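You operate a simulated robot arm through the tools that you are given. There is no shell and no other tool. Be economical: measure what you need, move in short steps, check, and stop when the job is done.

You run a simulated robot arm. Do the job below in one go: nothing can be reset, and whatever is moved stays where it is left.

## Task
Once the lamp is green, unhook the check box and switch the tester off.
Fine: plug on the ledge, clip on the park post, probe in the ledge cup; leave the guard open and the counters as they are.

It is judged by the outcome, as a careful person would: the job done as asked, and still so three seconds after it is handed in. It fails if anything else is knocked over, pushed out of place, dropped, spilled or broken.

## Robot
A 7-joint arm with a two-finger parallel gripper, fixed in place. Base frame: the origin is at the foot of the arm, x ahead of it, y to its left, z up. Lengths are in mm, angles in degrees, forces in N, time in s.
With the tool pointing down near the work surface it reaches from about 280 to 520 mm from the base axis. Its first joint turns from -66.0 to 66.0 degrees. Payload 1.57 kg.
Tool frame: the origin (TCP) lies between the finger pads and is the grasp point; the fingertips stand 30 mm ahead of it; z points along the fingers, y is the line along which they close. Largest opening 110 mm; finger width 24, thickness 12; the body of the gripper, 48 by 112 mm, starts 78 mm behind the TCP.
Orientation is that of the tool frame in the base frame, as [roll, pitch, yaw] about the fixed x, y, z axes, in that order (R = Rz(yaw) Ry(pitch) Rx(roll)). With the fingers straight down and closing along the base's y, the tool's x points along the base's -x, its y along +y and its z along -z.

## Interface
- The arm moves only by the tool nudge_tool. Its argument "plan" is a list of rows, each a list of 7 numbers: the shift along the tool's x, y, z in mm, then the turn, a rotation vector about the tool's x, y, z in degrees, then the opening, from 0 (shut) to 1 (fully open). In form: [[tx, ty, tz, wx, wy, wz, fingers], ...]. A call has 1 to 10 rows; each row is the pose to reach, as a shift and turn from the pose commanded when the call began, along the tool's axes at that moment. Each row takes 0.2 s and may step no farther than 50 mm and 8.6 degrees from the row before; otherwise, or with a gripper value out of range, the whole call is refused. Where a pose cannot be reached the arm comes as near as it can. A force on the tool above 60 N (or 10 N above the force at the start of the call, whichever is more), or a blocked arm, ends the call early, and 0.2 s more pass. The fingers move at their own pace (about 108 mm/s each) and stop on an object; they squeeze with about 30 N. The grip force told is the motor's: it shows also when the fingers shut on nothing. Time passes only in rows, and 0.2 s behind the last, so rows that repeat a pose let the fingers close. It gives the time, the measured TCP pose, the force on the tool (base axes), the opening and the grip force at its end, in the units of the frame above (readings bear some noise), and new pictures: "show" is both (left out), scene, wrist or none.
- Cameras (640 x 400 px; columns grow to the right, rows downward): "scene" is fixed at [173.4, -405.1, 1393.7]; the picture's right is [0.65, -0.76, 0.00], its down [-0.50, -0.43, -0.76] and it looks along [0.57, 0.49, -0.66] (base axes); focal length 327 px, centre (320, 200). "wrist" rides on the gripper at [-36, 0, -80] in the tool frame; the picture's right is [0.00, -1.00, 0.00], its down [0.97, 0.00, -0.24] and it looks along [0.24, 0.00, 0.97] (tool axes); focal length 218 px, centre (320, 200). There is no depth. A picture from a camera that has moved, and an enlarged one, comes with that camera's place and axes in the base frame and with its lens.
- close_up(camera, box): a new picture of the part [left, top, right, bottom] of that camera's present view, enlarged. The clock stands still meanwhile.
- job_done(): hands the job in; it is judged then, once.

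Go step by step. Nothing tells you positions but the pictures and the camera data: compare them with the known pose of the tool, close in by small moves and look again before you grip or let go. The budget is 120 turns and 170 pictures, counting those below and the enlarged ones. Unless the task says otherwise, let go and move clear before handing in, and close with one line.

The tools are called after "Emit:" as name(argument=value, ...) on one line, values as JSON. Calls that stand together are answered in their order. nudge_tool: Moves the arm, as the interface text tells. Its arguments: {"type":"object","properties":{"plan":{"type":"array","items":{"type":"array","items":{"type":"number"}}},"show":{"type":"string","enum":["both","scene","wrist","none"]}},"required":["plan"]} The other tools are called the same way: close_up (camera, box) takes an enlarged picture of a part of a camera's view; job_done () hands the job in.

At the start:

```text
time: 0.0
position: [485.0, 4.3, 1120.8]
tcp_rot: [180.0, 0.0, 180.0]
contact_force: [-0.4, 0.3, 0.5]
gripper_width: 109.9
grasp_force: 0.1
```

scene: 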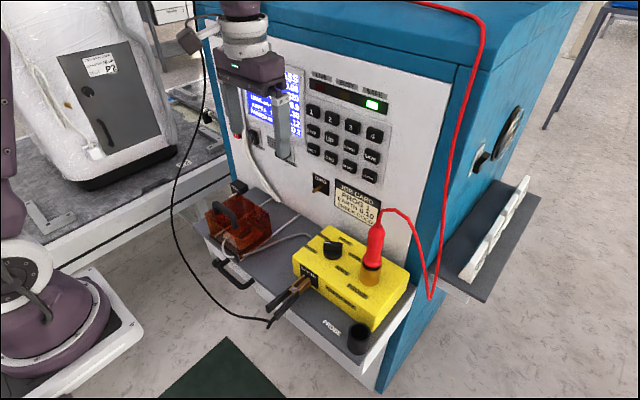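
wrist: 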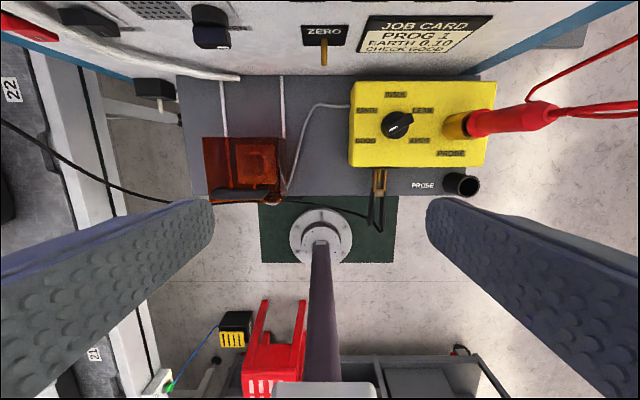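

I see a tester with a ledge; on it a yellow check box with a red probe in it, a clip on its terminal and an orange guard at the left. The lamp seems green; I'll look closer before anything else.

Emit:
close_up(camera="scene", box=[180, 150, 420, 300])

Emit:
close_up(camera="scene", box=[200, 50, 400, 175])

Emit:
close_up(camera="scene", box=[240, 220, 420, 360])

Emit:
close_up(camera="wrist", box=[120, 0, 500, 230])

Emit:
close_up(camera="scene", box=[400, 80, 560, 300])

```text
2.67 times, centred on (300, 225) of scene
camera zoom: at [173.4, -405.1, 1393.7], right [0.65, -0.76, 0.0], down [-0.5, -0.43, -0.76], along [0.57, 0.49, -0.66], focal length 872 px, centre (373, 133)
```

zoom: 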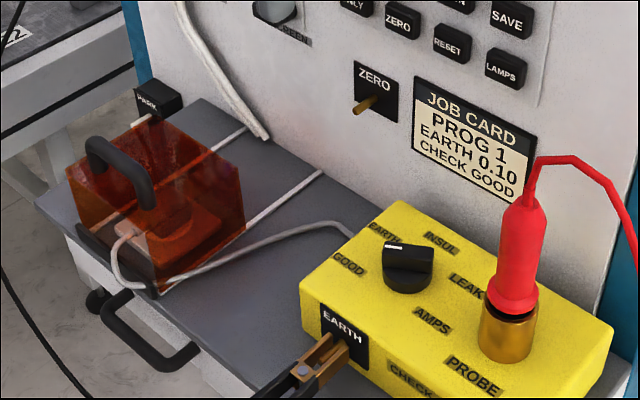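

```text
3.20 times, centred on (300, 112) of scene
camera zoom: at [173.4, -405.1, 1393.7], right [0.65, -0.76, 0.0], down [-0.5, -0.43, -0.76], along [0.57, 0.49, -0.66], focal length 1047 px, centre (384, 480)
```

zoom: 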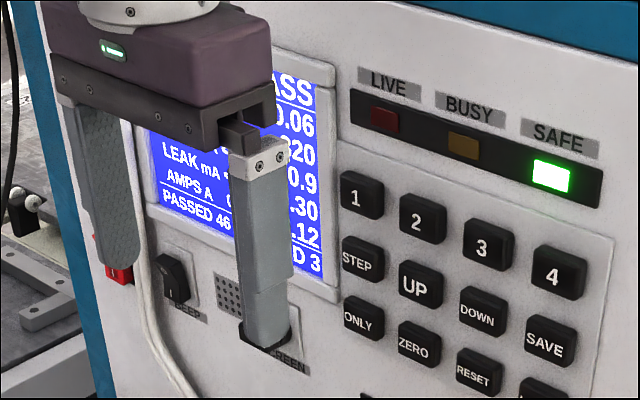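

```text
2.86 times, centred on (330, 290) of scene
camera zoom: at [173.4, -405.1, 1393.7], right [0.65, -0.76, 0.0], down [-0.5, -0.43, -0.76], along [0.57, 0.49, -0.66], focal length 934 px, centre (291, -57)
```

zoom: 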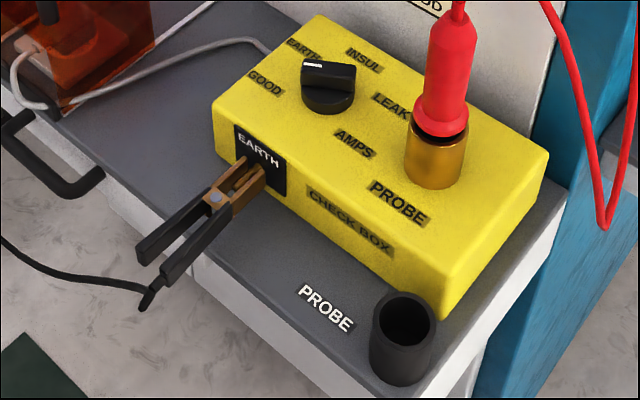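

```text
1.68 times, centred on (310, 115) of wrist
camera zoom: at [520.7, 6.1, 1200.5], right [0.0, -1.0, 0.0], down [-0.97, 0.0, 0.24], along [-0.24, 0.0, -0.97], focal length 368 px, centre (337, 343)
```

zoom: 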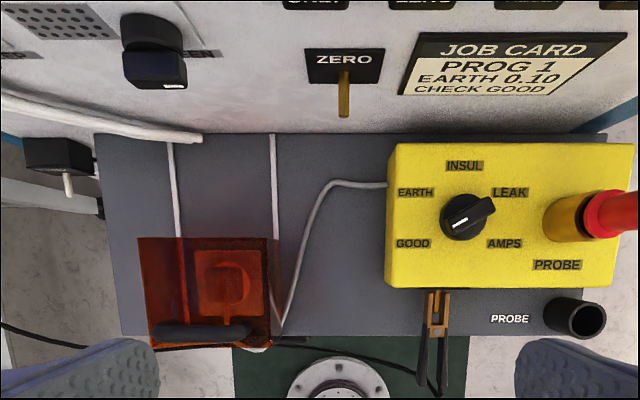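

```text
1.82 times, centred on (480, 190) of scene
camera zoom: at [173.4, -405.1, 1393.7], right [0.65, -0.76, 0.0], down [-0.5, -0.43, -0.76], along [0.57, 0.49, -0.66], focal length 595 px, centre (29, 218)
```

zoom: 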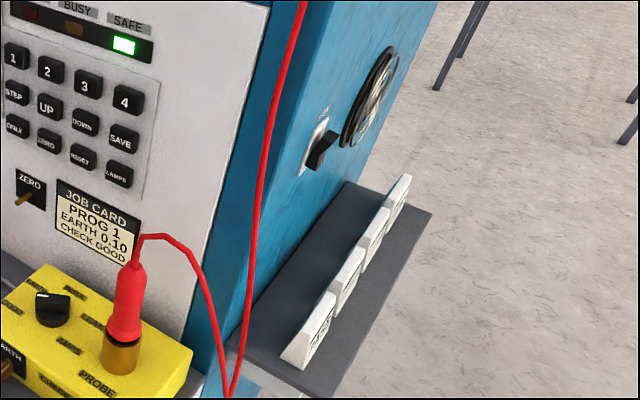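

The lamp SAFE is green. I still need to find which switch is the tester's power, so I look closer at the right side and the left of the panel.

Emit:
close_up(camera="scene", box=[455, 95, 535, 185])

Emit:
nudge_tool(plan=[[40, 0, 0, 0, 0, 0, 1], [80, -40, 0, 0, 0, 0, 1], [110, -80, 0, 0, 0, 0, 1], [110, -120, 0, 0, 0, 0, 1]])

Emit:
close_up(camera="scene", box=[180, 30, 320, 230])

Emit:
close_up(camera="wrist", box=[0, 0, 320, 200])

```text
4.44 times, centred on (495, 140) of scene
camera zoom: at [173.4, -405.1, 1393.7], right [0.65, -0.76, 0.0], down [-0.5, -0.43, -0.76], along [0.57, 0.49, -0.66], focal length 1454 px, centre (-458, 467)
```

zoom: 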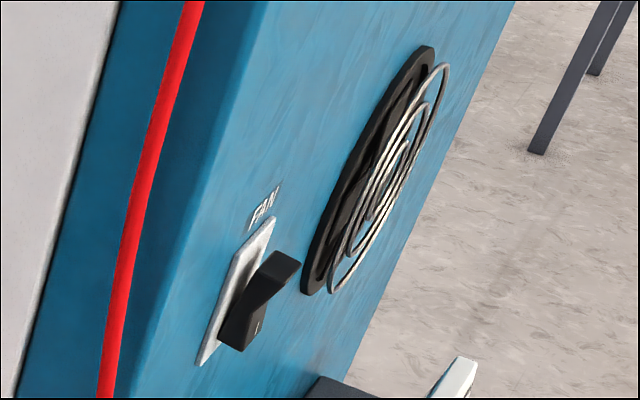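

```text
refused: row 2 steps farther than a row can; nothing moved
```

```text
2.00 times, centred on (250, 130) of scene
camera zoom: at [173.4, -405.1, 1393.7], right [0.65, -0.76, 0.0], down [-0.5, -0.43, -0.76], along [0.57, 0.49, -0.66], focal length 654 px, centre (460, 340)
```

zoom: 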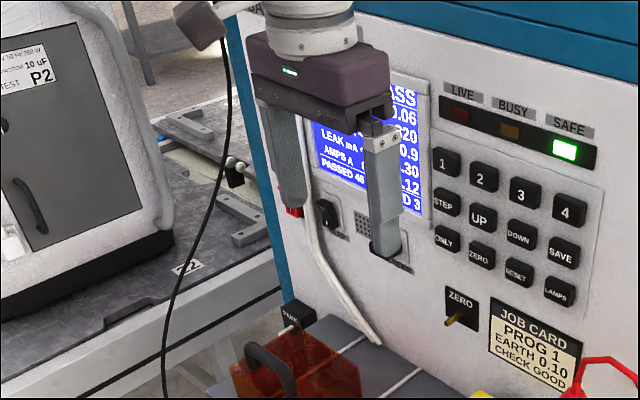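

```text
2.00 times, centred on (160, 100) of wrist
camera zoom: at [520.7, 6.1, 1200.5], right [0.0, -1.0, 0.0], down [-0.97, 0.0, 0.24], along [-0.24, 0.0, -0.97], focal length 436 px, centre (640, 400)
```

zoom: 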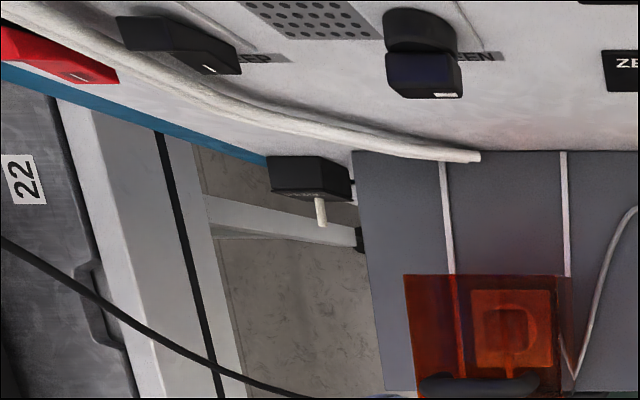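

The side switch is the fan; the red rocker at panel's left is likely the power. I back off to clear the view.

Emit:
nudge_tool(plan=[[40, 0, 0, 0, 0, 0, 1], [70, -30, 0, 0, 0, 0, 1], [100, -65, 0, 0, 0, 0, 1], [110, -110, 0, 0, 0, 0, 1], [110, -150, 0, 0, 0, 0, 1]])

Emit:
close_up(camera="scene", box=[180, 50, 320, 150])

Emit:
close_up(camera="scene", box=[180, 160, 320, 300])

```text
time: 1.2
position: [374.0, -147.1, 1121.0]
tcp_rot: [179.9, -0.1, -179.9]
contact_force: [-0.7, -0.3, 0.3]
gripper_width: 110.0
grasp_force: 0.1
camera wrist: at [409.7, -145.5, 1201.5], right [0.0, -1.0, 0.0], down [-0.97, 0.0, 0.24], along [-0.24, 0.0, -0.97], focal length 218 px, centre (320, 200)
```

scene: 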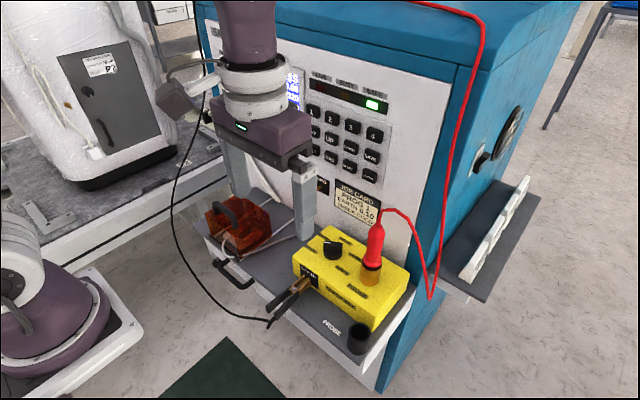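
wrist: 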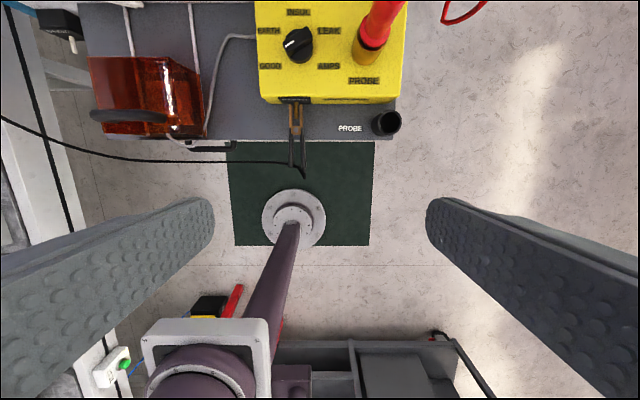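

```text
4.00 times, centred on (250, 100) of scene
camera zoom: at [173.4, -405.1, 1393.7], right [0.65, -0.76, 0.0], down [-0.5, -0.43, -0.76], along [0.57, 0.49, -0.66], focal length 1308 px, centre (600, 600)
```

zoom: 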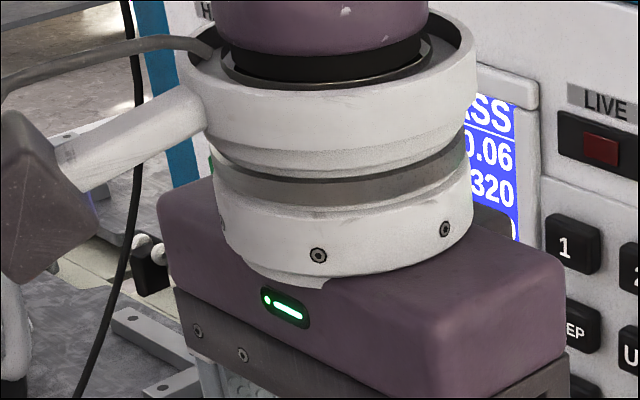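

```text
2.86 times, centred on (250, 230) of scene
camera zoom: at [173.4, -405.1, 1393.7], right [0.65, -0.76, 0.0], down [-0.5, -0.43, -0.76], along [0.57, 0.49, -0.66], focal length 934 px, centre (520, 114)
```

zoom: 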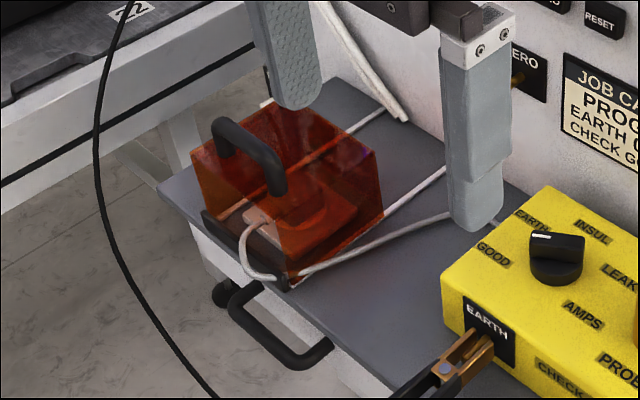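

The gripper hides the panel, so I tilt the tool to look at it with the wrist camera.

Emit:
nudge_tool(plan=[[0, 30, 0, 0, -8, 0, 1], [0, 60, 0, 0, -16, 0, 1], [0, 90, 0, 0, -24, 0, 1], [0, 120, 0, 0, -32, 0, 1], [0, 150, 0, 0, -40, 0, 1], [0, 180, 0, 0, -48, 0, 1], [0, 210, 0, 0, -56, 0, 1], [0, 240, 0, 0, -60, 0, 1]])

Emit:
close_up(camera="scene", box=[180, 0, 340, 150])

Emit:
close_up(camera="wrist", box=[180, 150, 460, 350])

```text
time: 3.0
position: [383.3, 109.8, 1138.3]
tcp_rot: [-180.0, 60.0, 180.0]
contact_force: [-0.2, -1.0, -0.1]
gripper_width: 109.8
grasp_force: 0.1
out of reach, approached as far as the arm can: row 6, 7, 8
camera wrist: at [333.2, 111.3, 1210.4], right [0.0, -1.0, 0.0], down [-0.69, 0.0, -0.72], along [0.72, 0.0, -0.69], focal length 218 px, centre (320, 200)
```

scene: 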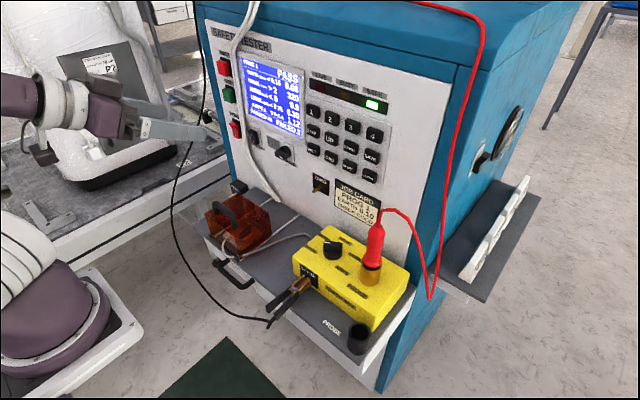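
wrist: 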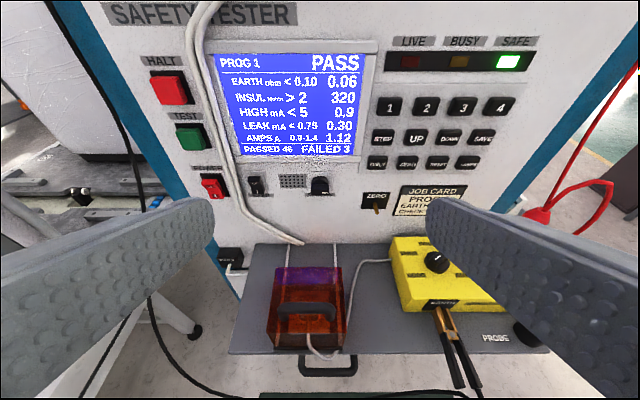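

```text
2.67 times, centred on (260, 75) of scene
camera zoom: at [173.4, -405.1, 1393.7], right [0.65, -0.76, 0.0], down [-0.5, -0.43, -0.76], along [0.57, 0.49, -0.66], focal length 872 px, centre (480, 533)
```

zoom: 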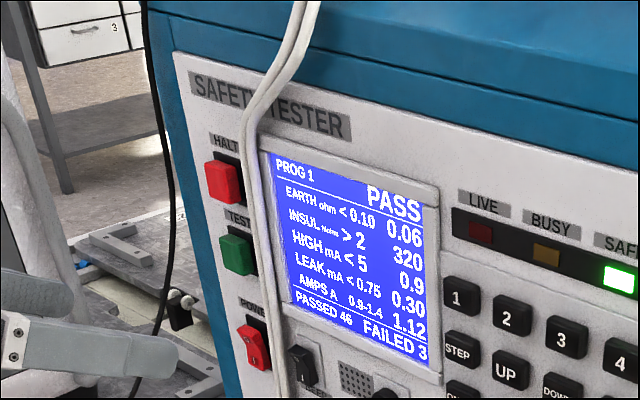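

```text
2.00 times, centred on (320, 250) of wrist
camera zoom: at [333.2, 111.3, 1210.4], right [0.0, -1.0, 0.0], down [-0.69, 0.0, -0.72], along [0.72, 0.0, -0.69], focal length 436 px, centre (320, 100)
```

zoom: 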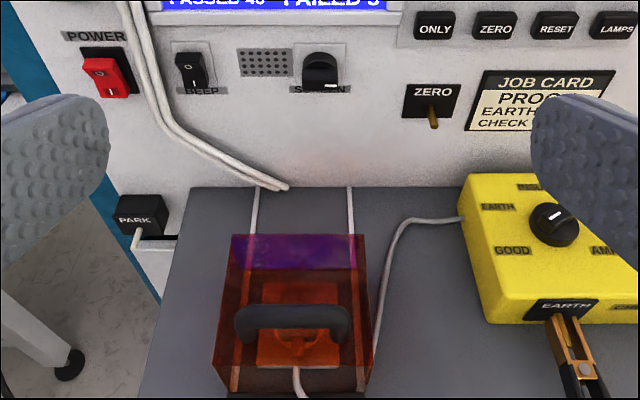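

Found it: POWER is the red rocker on the left of the panel; the guard is the orange box over the plug. I go lower to look at the guard, plug and park post.

Emit:
nudge_tool(plan=[[39, 0, 22, 0, 0, 0, 1], [78, 10, 44, 0, 0, 0, 1], [117, 20, 66, 0, 0, 0, 1], [135, 25, 77, 0, 0, 0, 1]], show="wrist")

Emit:
close_up(camera="wrist", box=[220, 140, 460, 400])

Emit:
close_up(camera="wrist", box=[130, 60, 290, 180])

Emit:
close_up(camera="scene", box=[185, 170, 285, 300])

```text
time: 4.0
position: [394.8, 183.8, 990.9]
tcp_rot: [-179.8, 60.0, 179.9]
contact_force: [-0.6, -0.4, -0.4]
gripper_width: 109.9
grasp_force: 0.0
out of reach, approached as far as the arm can: row 1, 2, 3, 4
camera wrist: at [344.7, 185.2, 1063.0], right [0.0, -1.0, 0.0], down [-0.69, 0.0, -0.72], along [0.72, 0.0, -0.69], focal length 218 px, centre (320, 200)
```

wrist: 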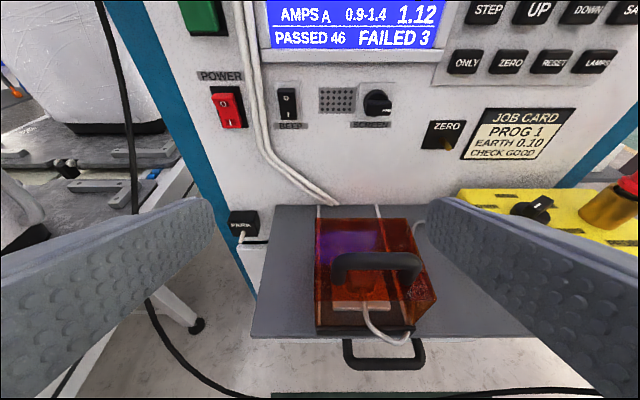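

```text
1.54 times, centred on (340, 270) of wrist
camera zoom: at [344.7, 185.2, 1063.0], right [0.0, -1.0, 0.0], down [-0.69, 0.0, -0.72], along [0.72, 0.0, -0.69], focal length 336 px, centre (289, 92)
```

zoom: 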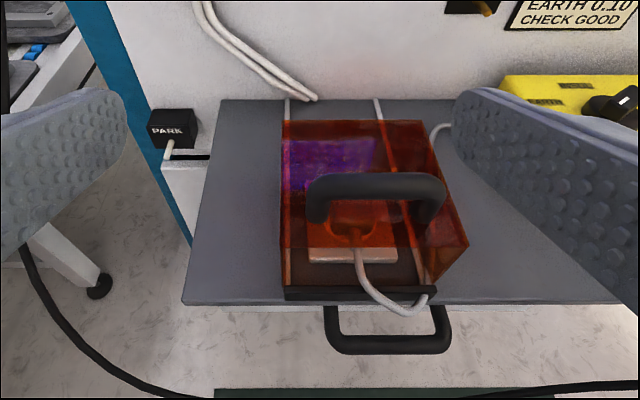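

```text
3.33 times, centred on (210, 120) of wrist
camera zoom: at [344.7, 185.2, 1063.0], right [0.0, -1.0, 0.0], down [-0.69, 0.0, -0.72], along [0.72, 0.0, -0.69], focal length 728 px, centre (687, 467)
```

zoom: 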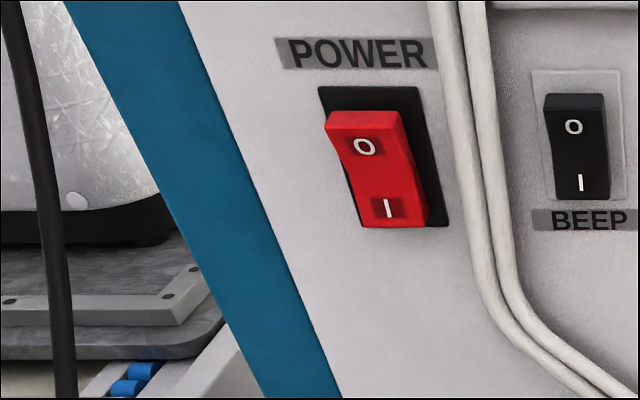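

```text
3.08 times, centred on (235, 235) of scene
camera zoom: at [173.4, -405.1, 1393.7], right [0.65, -0.76, 0.0], down [-0.5, -0.43, -0.76], along [0.57, 0.49, -0.66], focal length 1006 px, centre (582, 92)
```

zoom: 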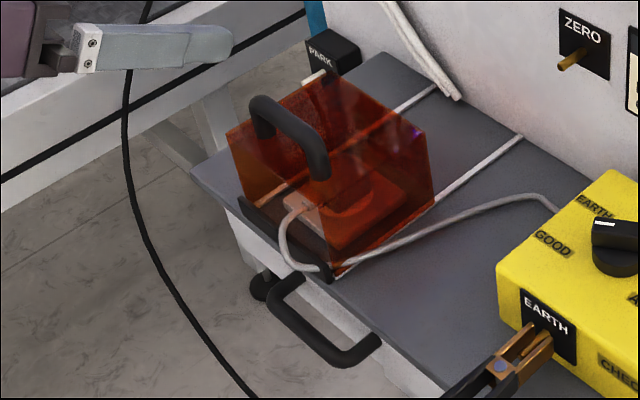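

The guard sits on two rails running back to the panel, with a bar handle across its top. I bring the tool upright above the handle to measure it.

Emit:
nudge_tool(plan=[[-7, -7, 4, 0, 8, 0, 1], [-14, -14, 8, 0, 16, 0, 1], [-21, -21, 12, 0, 24, 0, 1], [-28, -28, 16, 0, 32, 0, 1], [-35, -35, 20, 0, 40, 0, 1], [-42, -42, 24, 0, 48, 0, 1], [-50, -49, 29, 0, 56, 0, 1], [-53, -53, 33, 0, 60, 0, 1]])

Emit:
close_up(camera="wrist", box=[200, 50, 440, 200])

```text
time: 5.8
position: [450.3, 131.3, 1019.1]
tcp_rot: [180.0, -0.1, -179.9]
contact_force: [-0.6, 0.5, 0.3]
gripper_width: 109.8
grasp_force: 0.1
out of reach, approached as far as the arm can: row 1, 2, 3, 4, 5, 6
camera wrist: at [486.9, 132.1, 1100.4], right [0.0, -1.0, 0.0], down [-0.97, 0.0, 0.24], along [-0.24, 0.0, -0.97], focal length 218 px, centre (320, 200)
```

scene: 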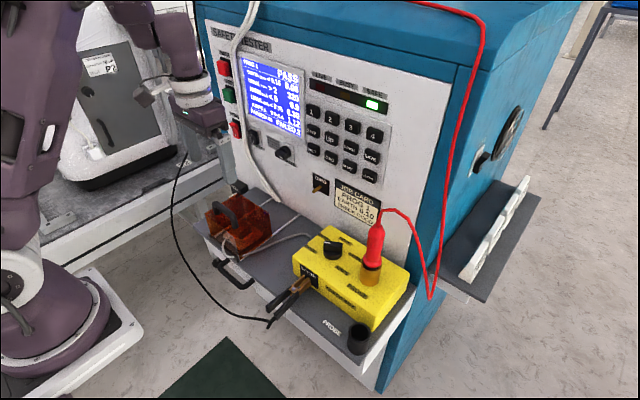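
wrist: 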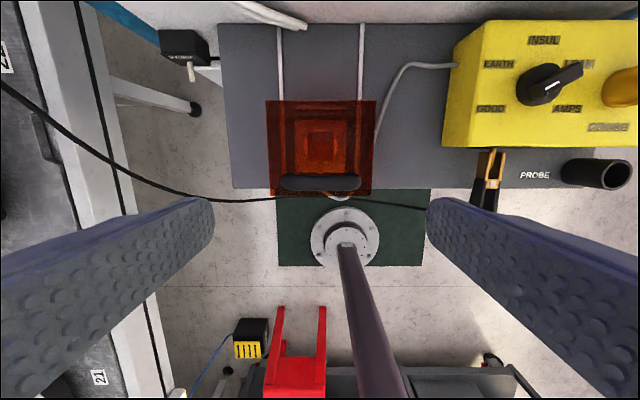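

```text
2.67 times, centred on (320, 125) of wrist
camera zoom: at [486.9, 132.1, 1100.4], right [0.0, -1.0, 0.0], down [-0.97, 0.0, 0.24], along [-0.24, 0.0, -0.97], focal length 582 px, centre (320, 400)
```

zoom: 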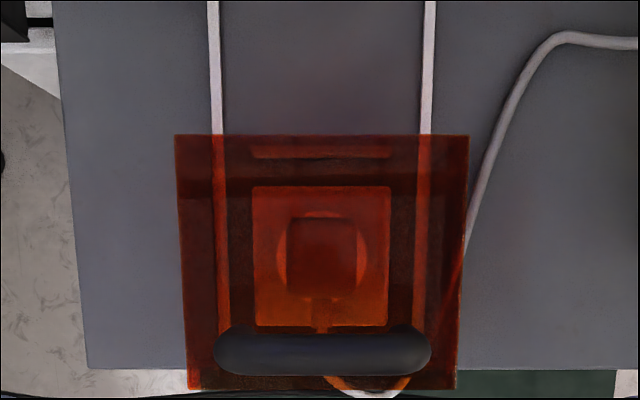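

The handle bar is centred near (451, 131, 873), along y. I turn the gripper by 90° so it can grip the bar.

Emit:
nudge_tool(plan=[[0, 0, 0, 0, 0, 8.5, 1], [0, 0, 0, 0, 0, 17, 1], [0, 0, 0, 0, 0, 25.5, 1], [0, 0, 0, 0, 0, 34, 1], [0, 0, 0, 0, 0, 42.5, 1], [0, 0, 0, 0, 0, 51, 1], [0, 0, 0, 0, 0, 59.5, 1], [0, 0, 0, 0, 0, 68, 0.8], [0, 0, 20, 0, 0, 76, 0.6], [0, 0, 40, 0, 0, 84, 0.5]], show="none")

Emit:
nudge_tool(plan=[[0, 0, 20, 0, 0, 6, 0.5], [0, 0, 40, 0, 0, 6, 0.5]])

```text
time: 8.0
position: [450.6, 130.0, 982.1]
tcp_rot: [179.9, 0.0, 95.9]
contact_force: [0.4, 0.2, -0.6]
gripper_width: 55.1
grasp_force: 0.0
```

```text
time: 8.6
position: [450.3, 131.5, 941.5]
tcp_rot: [-180.0, 0.0, 89.8]
contact_force: [-0.1, 0.3, 0.2]
gripper_width: 55.2
grasp_force: 0.0
camera wrist: at [450.2, 95.6, 1021.9], right [-1.0, 0.0, 0.0], down [0.0, 0.97, 0.24], along [0.0, 0.24, -0.97], focal length 218 px, centre (320, 200)
```

scene: 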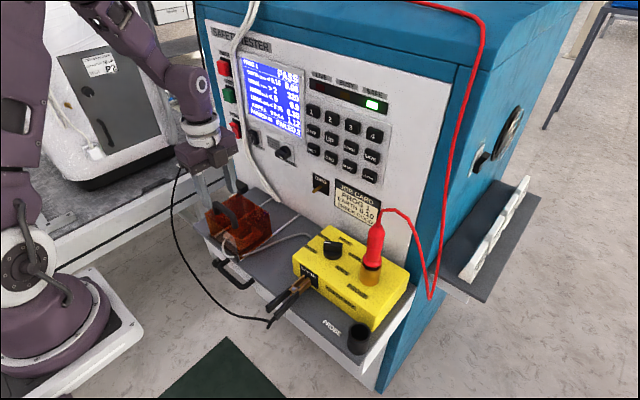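
wrist: 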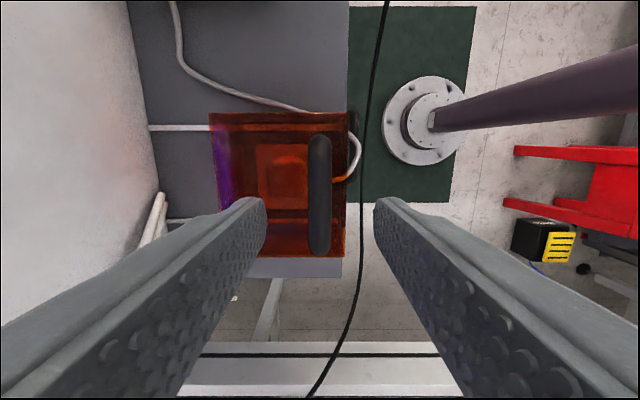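

The handle lies centred between the fingers. I descend around it, then close.

Emit:
nudge_tool(plan=[[0, 0, 20, 0, 0, 0, 0.5], [0, 0, 38, 0, 0, 0, 0.5], [0, 0, 53, 0, 0, 0, 0.5]], show="both")

Emit:
close_up(camera="scene", box=[170, 140, 290, 270])

```text
time: 9.4
position: [451.6, 130.9, 888.4]
tcp_rot: [-180.0, 0.0, 90.1]
contact_force: [0.7, 0.3, 0.2]
gripper_width: 55.1
grasp_force: 0.0
camera wrist: at [450.9, 96.4, 968.7], right [-1.0, 0.0, 0.0], down [0.0, 0.97, 0.24], along [0.0, 0.24, -0.97], focal length 218 px, centre (320, 200)
```

scene: 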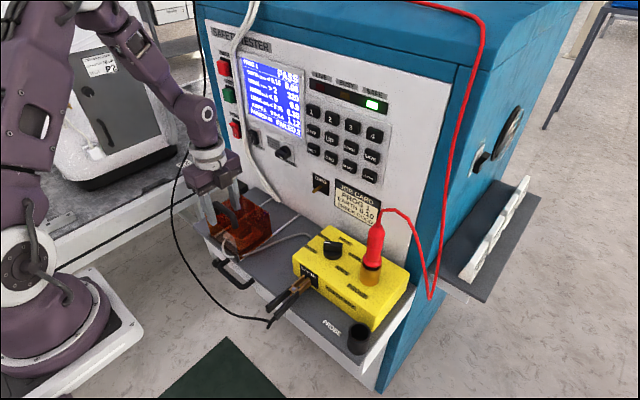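
wrist: 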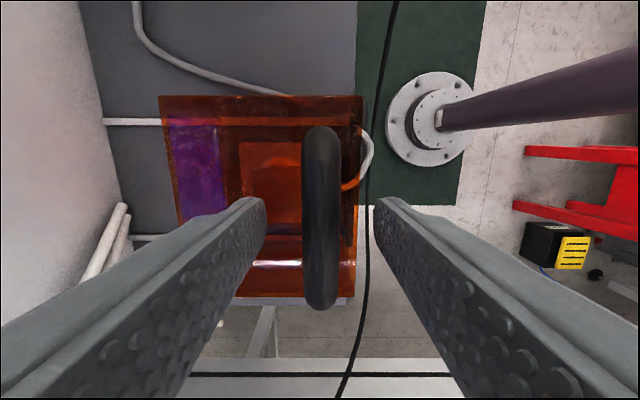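

```text
3.08 times, centred on (230, 205) of scene
camera zoom: at [173.4, -405.1, 1393.7], right [0.65, -0.76, 0.0], down [-0.5, -0.43, -0.76], along [0.57, 0.49, -0.66], focal length 1006 px, centre (597, 185)
```

zoom: 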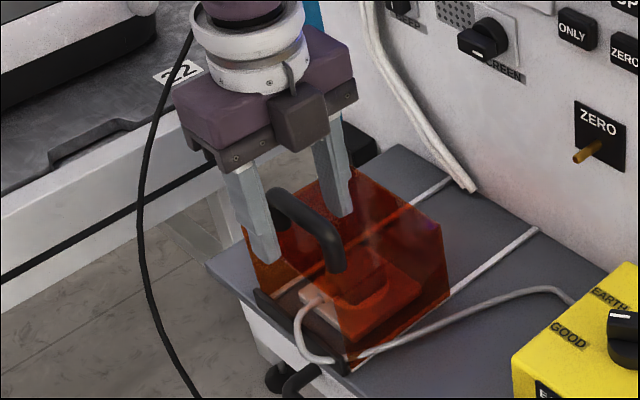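

The fingers straddle the bar. I close on it.

Emit:
nudge_tool(plan=[[0, 0, 0, 0, 0, 0, 0.1], [0, 0, 0, 0, 0, 0, 0.1], [0, 0, 0, 0, 0, 0, 0.1]], show="none")

Emit:
nudge_tool(plan=[[0, -3, 0, 0, 0, 0, 0.1], [0, -8, 0, 0, 0, 0, 0.1], [0, -15, 0, 0, 0, 0, 0.1]])

```text
time: 10.2
position: [450.5, 130.9, 887.8]
tcp_rot: [-179.9, 0.0, 90.0]
contact_force: [-0.4, 0.0, -6.5]
gripper_width: 15.5
grasp_force: 31.3
```

```text
time: 10.9
position: [449.8, 131.8, 889.7]
tcp_rot: [178.3, -0.2, 89.9]
contact_force: [13.7, 0.8, -18.7]
gripper_width: 15.5
grasp_force: 31.2
stopped in row 3: the force on the tool passed its limit (the readings are from after the stop); the commanded pose is now the measured one
camera wrist: at [447.5, 96.0, 970.6], right [-1.0, 0.0, -0.03], down [-0.01, 0.97, 0.24], along [0.03, 0.24, -0.97], focal length 218 px, centre (320, 200)
```

scene: 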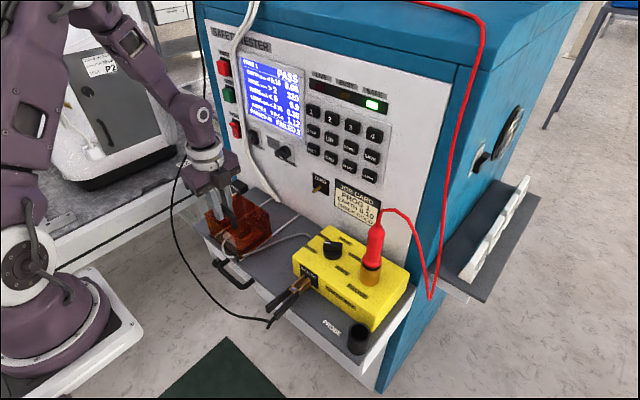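
wrist: 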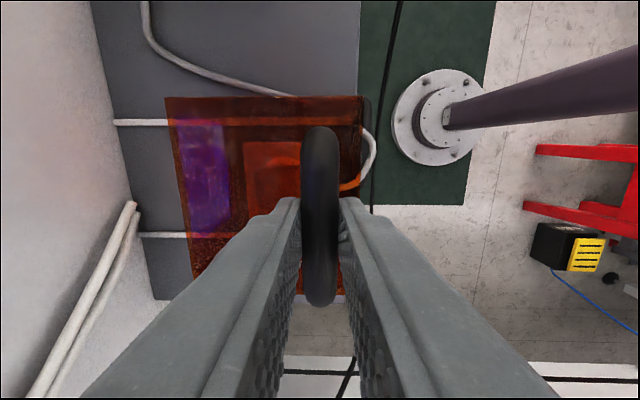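

I pushed toward -x by mistake (stop blocked it, nothing harmed). Now I push gently toward +x, along the rails.

Emit:
nudge_tool(plan=[[0, 1, -1, 1.5, 0, 0, 0.1], [0, 4, -1, 1.7, 0, 0, 0.1], [0, 9, -1, 1.7, 0, 0, 0.1], [0, 15, -1, 1.7, 0, 0, 0.1]])

```text
time: 11.9
position: [462.9, 132.0, 891.9]
tcp_rot: [-179.7, -0.2, 89.9]
contact_force: [-1.8, 0.7, -22.9]
gripper_width: 15.6
grasp_force: 31.8
camera wrist: at [463.5, 96.1, 972.3], right [-1.0, 0.0, 0.0], down [0.0, 0.97, 0.24], along [0.0, 0.24, -0.97], focal length 218 px, centre (320, 200)
```

scene: 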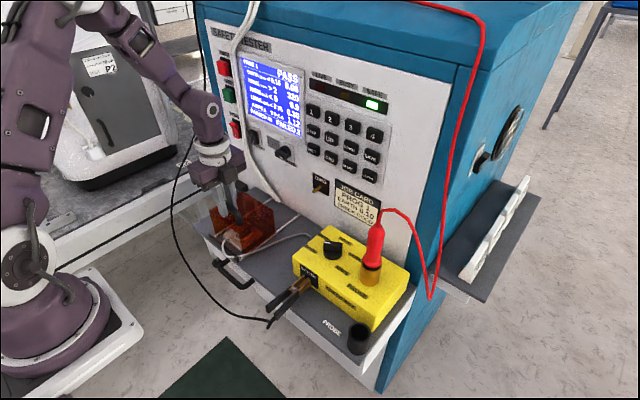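
wrist: 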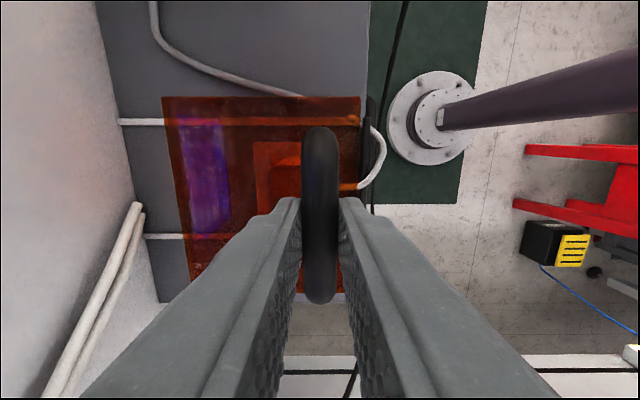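

It slides freely. I lower slightly to relieve the upward pull and carry on sliding it back.

Emit:
nudge_tool(plan=[[0, 4, 2, 0, 0, 0, 0.1], [0, 14, 3, 0, 0, 0, 0.1], [0, 26, 3, 0, 0, 0, 0.1], [0, 38, 3, 0, 0, 0, 0.1], [0, 50, 3, 0, 0, 0, 0.1], [0, 60, 3, 0, 0, 0, 0.1]])

```text
time: 13.3
position: [522.4, 132.0, 888.9]
tcp_rot: [-179.9, -0.3, 89.9]
contact_force: [-0.9, 3.8, 21.8]
gripper_width: 15.8
grasp_force: 31.4
camera wrist: at [523.2, 96.2, 969.3], right [-1.0, 0.0, 0.0], down [0.0, 0.97, 0.24], along [0.0, 0.24, -0.97], focal length 218 px, centre (320, 200)
```

scene: 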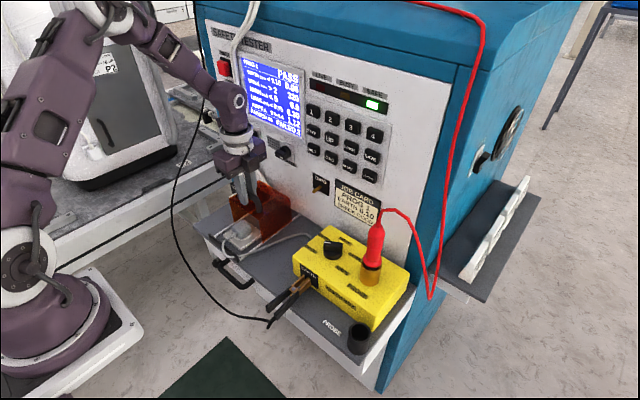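
wrist: 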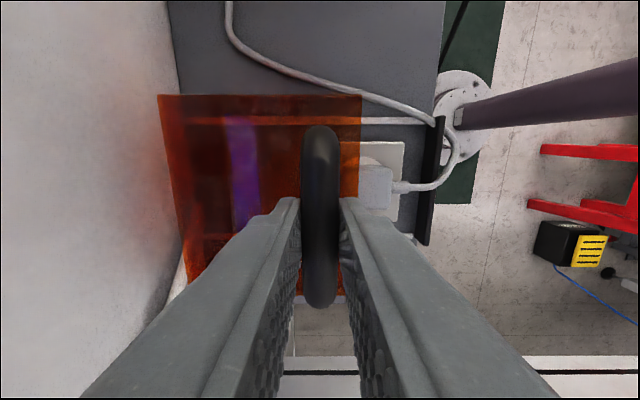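

Sliding well; the plug is emerging. I continue with a slight raise until it meets its end.

Emit:
nudge_tool(plan=[[0, 4, -1.5, 0, 0, 0, 0.1], [0, 14, -1.5, 0, 0, 0, 0.1], [0, 22, -1.5, 0, 0, 0, 0.1], [0, 28, -1.5, 0, 0, 0, 0.1], [0, 34, -1.5, 0, 0, 0, 0.1], [0, 40, -1.5, 0, 0, 0, 0.1]])

```text
time: 14.8
position: [560.7, 130.9, 889.6]
tcp_rot: [-179.3, -0.2, 89.9]
contact_force: [-16.4, 7.2, -11.5]
gripper_width: 15.5
grasp_force: 31.0
camera wrist: at [561.6, 96.2, 969.4], right [-1.0, 0.0, 0.01], down [0.0, 0.97, 0.24], along [-0.01, 0.24, -0.97], focal length 218 px, centre (320, 200)
```

scene: 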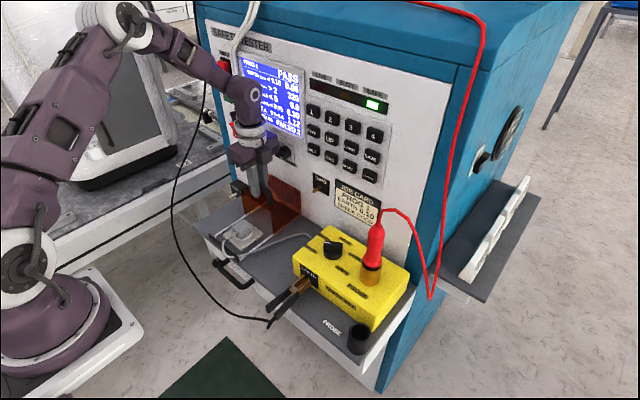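
wrist: 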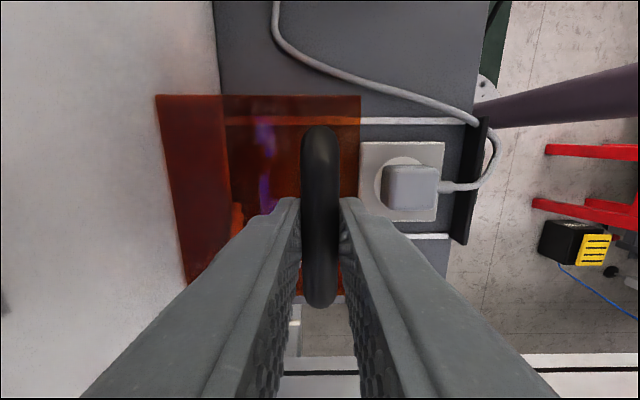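

The guard has reached its end and the plug is fully exposed. I release the handle, mindful of the panel knobs, rise a little and back away.

Emit:
nudge_tool(plan=[[0, -1, 0, 0, 0, 0, 0.4], [0, -1, 0, 0, 0, 0, 0.4], [0, -8, 0, 0, 0, 0, 0.4], [0, -9, -15, 0, 0, 0, 0.4], [0, -9, -30, 0, 0, 0, 0.4], [0, -25, -45, 0, 0, 0, 0.4], [0, -60, -60, 0, 0, 0, 0.4], [0, -90, -80, 0, 0, 0, 0.6]])

Emit:
close_up(camera="wrist", box=[220, 60, 420, 260])

Emit:
close_up(camera="scene", box=[190, 180, 300, 290])

```text
time: 16.6
position: [473.0, 132.1, 970.5]
tcp_rot: [-179.7, -0.1, 89.8]
contact_force: [0.1, -0.9, -0.3]
gripper_width: 66.1
grasp_force: 0.1
camera wrist: at [473.8, 96.7, 1050.5], right [-1.0, 0.0, 0.0], down [0.0, 0.97, 0.24], along [0.0, 0.24, -0.97], focal length 218 px, centre (320, 200)
```

scene: 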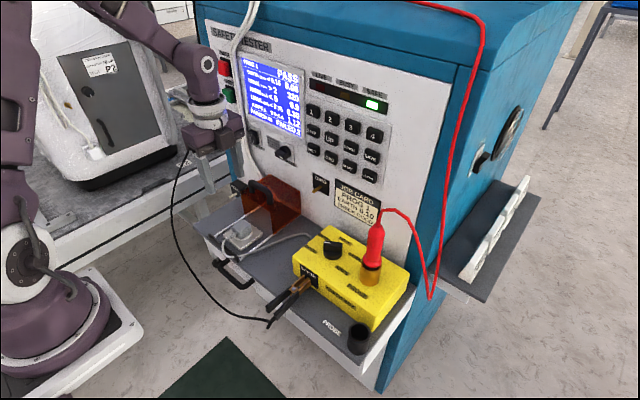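
wrist: 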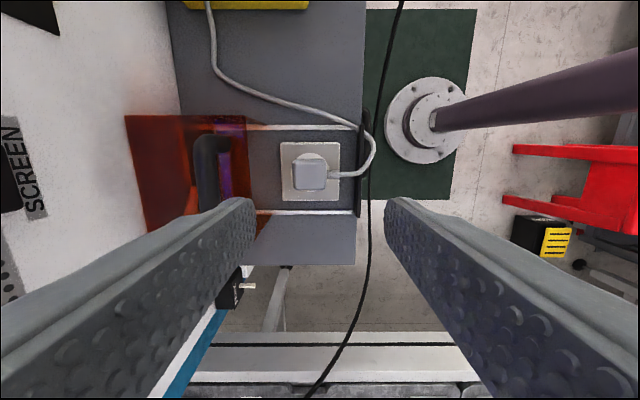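

```text
2.00 times, centred on (320, 160) of wrist
camera zoom: at [473.8, 96.7, 1050.5], right [-1.0, 0.0, 0.0], down [0.0, 0.97, 0.24], along [0.0, 0.24, -0.97], focal length 436 px, centre (320, 280)
```

zoom: 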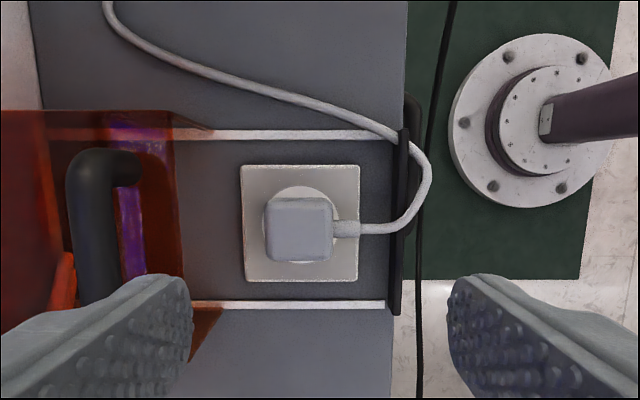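

```text
3.64 times, centred on (245, 235) of scene
camera zoom: at [173.4, -405.1, 1393.7], right [0.65, -0.76, 0.0], down [-0.5, -0.43, -0.76], along [0.57, 0.49, -0.66], focal length 1189 px, centre (593, 73)
```

zoom: 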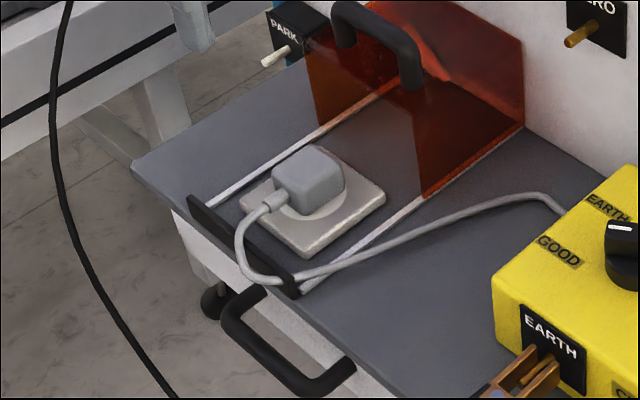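

The guard is open; the plug stands in its socket at about (486, 131), cord leaving towards me. I turn the gripper back to close along y, above the plug.

Emit:
nudge_tool(plan=[[0, 2, 0, 0, 0, -8.5, 0.7], [0, 4, 0, 0, 0, -17, 0.7], [0, 6, 0, 0, 0, -25.5, 0.7], [0, 8, 0, 0, 0, -34, 0.7], [0, 10, 0, 0, 0, -42.5, 0.7], [-1, 11, 0, 0, 0, -51, 0.7], [-1, 11, 0, 0, 0, -59.5, 0.7], [-1, 11, 0, 0, 0, -68, 0.7], [-1, 11, 10, 0, 0, -76.5, 0.7], [-1, 11, 20, 0, 0, -85, 0.7]], show="none")

Emit:
nudge_tool(plan=[[0, 0, 10, 0, 0, -4.8, 0.7], [0, 0, 25, 0, 0, -4.8, 0.7]])

Emit:
close_up(camera="wrist", box=[220, 80, 420, 240])

```text
time: 18.8
position: [484.1, 130.1, 950.3]
tcp_rot: [179.8, -0.2, 175.1]
contact_force: [0.3, 0.2, 0.5]
gripper_width: 76.9
grasp_force: 0.0
```

```text
time: 19.4
position: [484.3, 129.6, 925.8]
tcp_rot: [179.8, -0.2, 179.8]
contact_force: [0.1, 0.1, 0.4]
gripper_width: 77.0
grasp_force: 0.0
camera wrist: at [520.6, 130.6, 1005.7], right [0.0, -1.0, 0.0], down [-0.97, 0.0, 0.24], along [-0.24, 0.01, -0.97], focal length 218 px, centre (320, 200)
```

scene: 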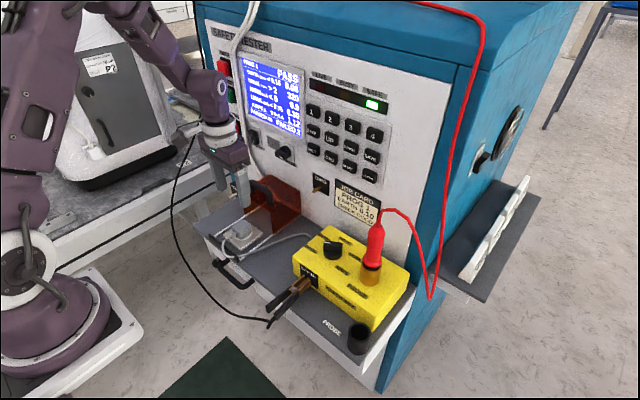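
wrist: 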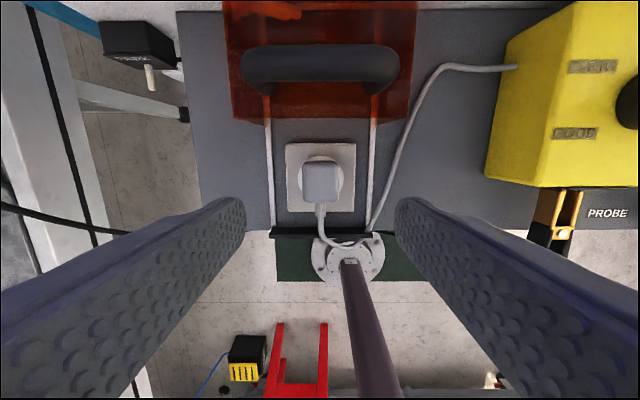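

```text
2.50 times, centred on (320, 160) of wrist
camera zoom: at [520.6, 130.6, 1005.7], right [0.0, -1.0, 0.0], down [-0.97, 0.0, 0.24], along [-0.24, 0.01, -0.97], focal length 546 px, centre (320, 300)
```

zoom: 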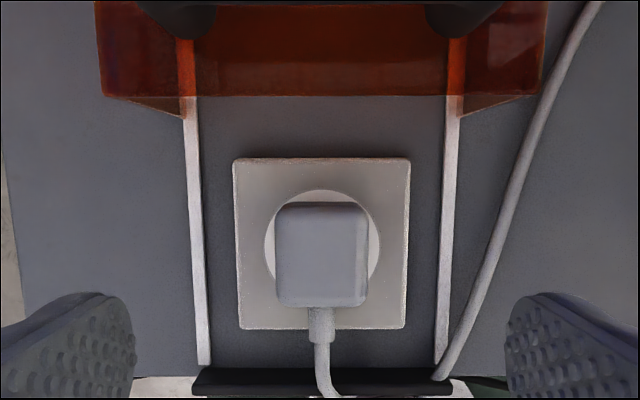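

Plug top is about z 790, plate about 760. I descend around the plug.

Emit:
nudge_tool(plan=[[-1, 1, 40, 0, 0, 0, 0.6], [-2, 1, 80, 0, 0, 0, 0.6], [-2, 1, 110, 0, 0, 0, 0.6], [-2, 1, 125, 0, 0, 0, 0.6]])

Emit:
close_up(camera="scene", box=[190, 160, 310, 280])

```text
time: 20.4
position: [485.7, 130.0, 802.1]
tcp_rot: [179.7, -0.1, 179.7]
contact_force: [-12.9, -1.0, 54.8]
gripper_width: 66.4
grasp_force: 0.4
camera wrist: at [522.4, 131.9, 882.6], right [0.0, -1.0, 0.0], down [-0.97, 0.0, 0.24], along [-0.24, 0.01, -0.97], focal length 218 px, centre (320, 200)
```

scene: 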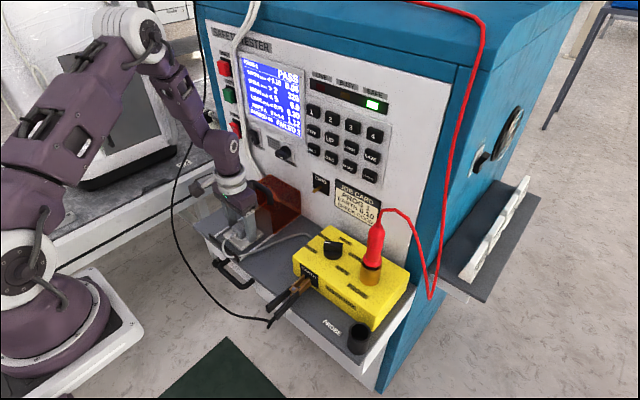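
wrist: 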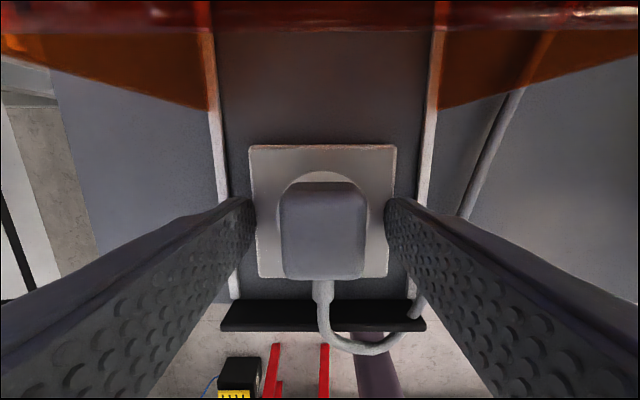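

```text
3.33 times, centred on (250, 220) of scene
camera zoom: at [172.3, -405.3, 1393.8], right [0.65, -0.76, 0.0], down [-0.49, -0.43, -0.76], along [0.57, 0.49, -0.65], focal length 1090 px, centre (553, 133)
```

zoom: 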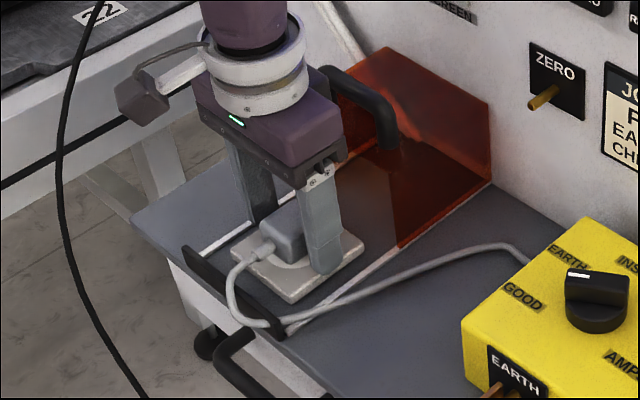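

The fingertips touched the plate (z ≈ 772). I lift 6 mm and close on the plug.

Emit:
nudge_tool(plan=[[0, 0, -5, 0, 0, 0, 0.6], [-1, 1, -5, 0, 0, 0, 0.1], [-1, 1, -5, 0, 0, 0, 0.1], [-1, 1, -5, 0, 0, 0, 0.1]])

```text
time: 21.4
position: [486.7, 133.3, 805.4]
tcp_rot: [179.8, -0.2, 179.7]
contact_force: [0.2, 1.4, -0.1]
gripper_width: 35.1
grasp_force: 30.0
camera wrist: at [523.4, 133.3, 885.8], right [-0.01, -1.0, 0.0], down [-0.97, 0.0, 0.24], along [-0.24, 0.01, -0.97], focal length 218 px, centre (320, 200)
```

scene: 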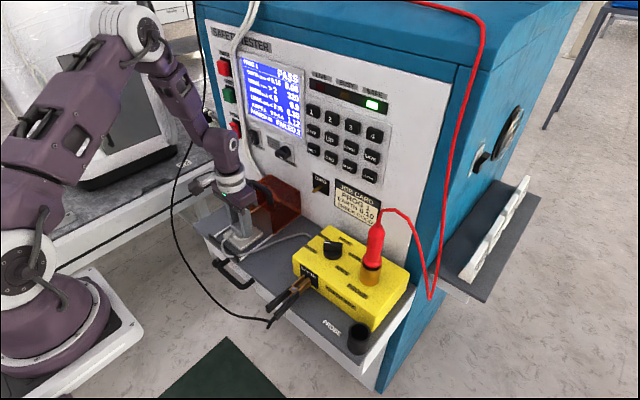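
wrist: 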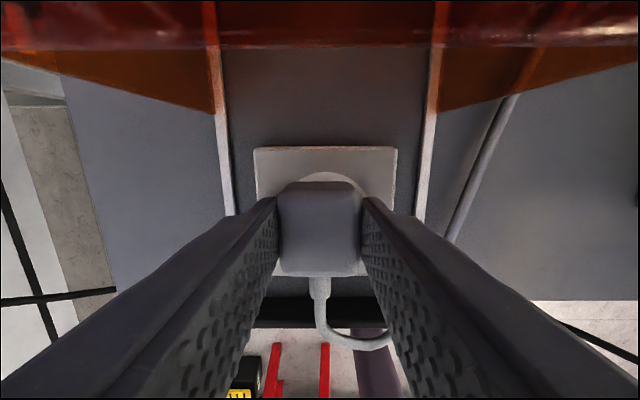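

The plug is gripped. I pull it straight up.

Emit:
nudge_tool(plan=[[0, 0, -3, 0, 0, 0, 0.1], [0, 0, -8, 0, 0, 0, 0.1], [0, 0, -16, 0, 0, 0, 0.1], [0, 0, -26, 0, 0, 0, 0.1], [0, 0, -40, 0, 0, 0, 0.1], [0, 0, -55, 0, 0, 0, 0.1]])

Emit:
close_up(camera="scene", box=[190, 140, 330, 280])

```text
time: 22.8
position: [486.3, 132.8, 859.9]
tcp_rot: [179.8, -0.2, 179.7]
contact_force: [0.3, 0.7, -0.4]
gripper_width: 35.2
grasp_force: 30.3
camera wrist: at [523.2, 132.6, 940.6], right [-0.01, -1.0, 0.0], down [-0.97, 0.0, 0.24], along [-0.24, 0.01, -0.97], focal length 218 px, centre (320, 200)
```

scene: 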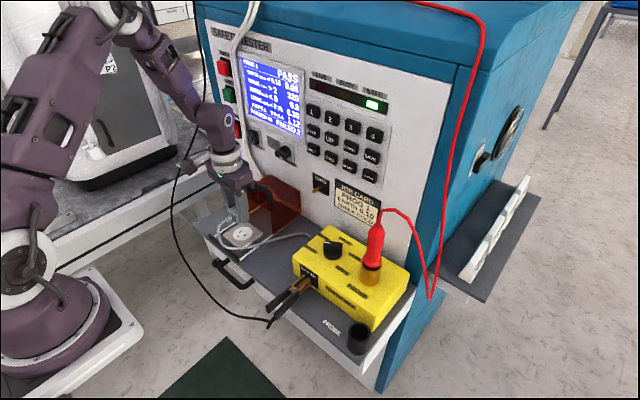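
wrist: 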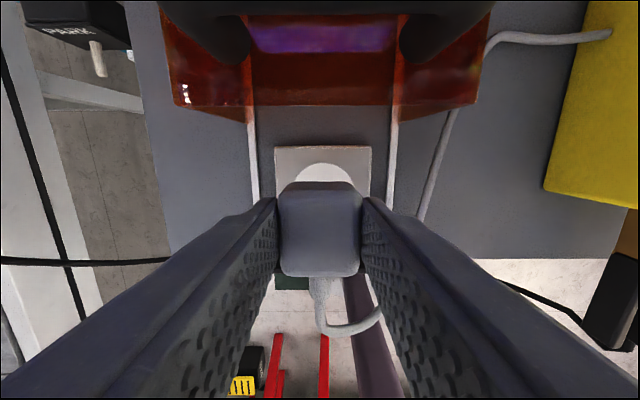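

```text
2.86 times, centred on (260, 210) of scene
camera zoom: at [173.4, -405.1, 1393.7], right [0.65, -0.76, 0.0], down [-0.5, -0.43, -0.76], along [0.57, 0.49, -0.66], focal length 934 px, centre (491, 171)
```

zoom: 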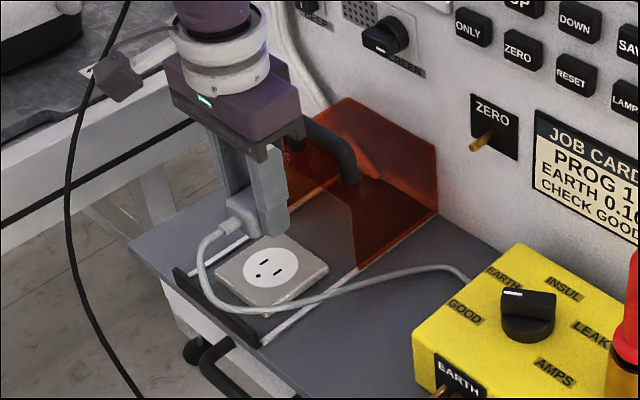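

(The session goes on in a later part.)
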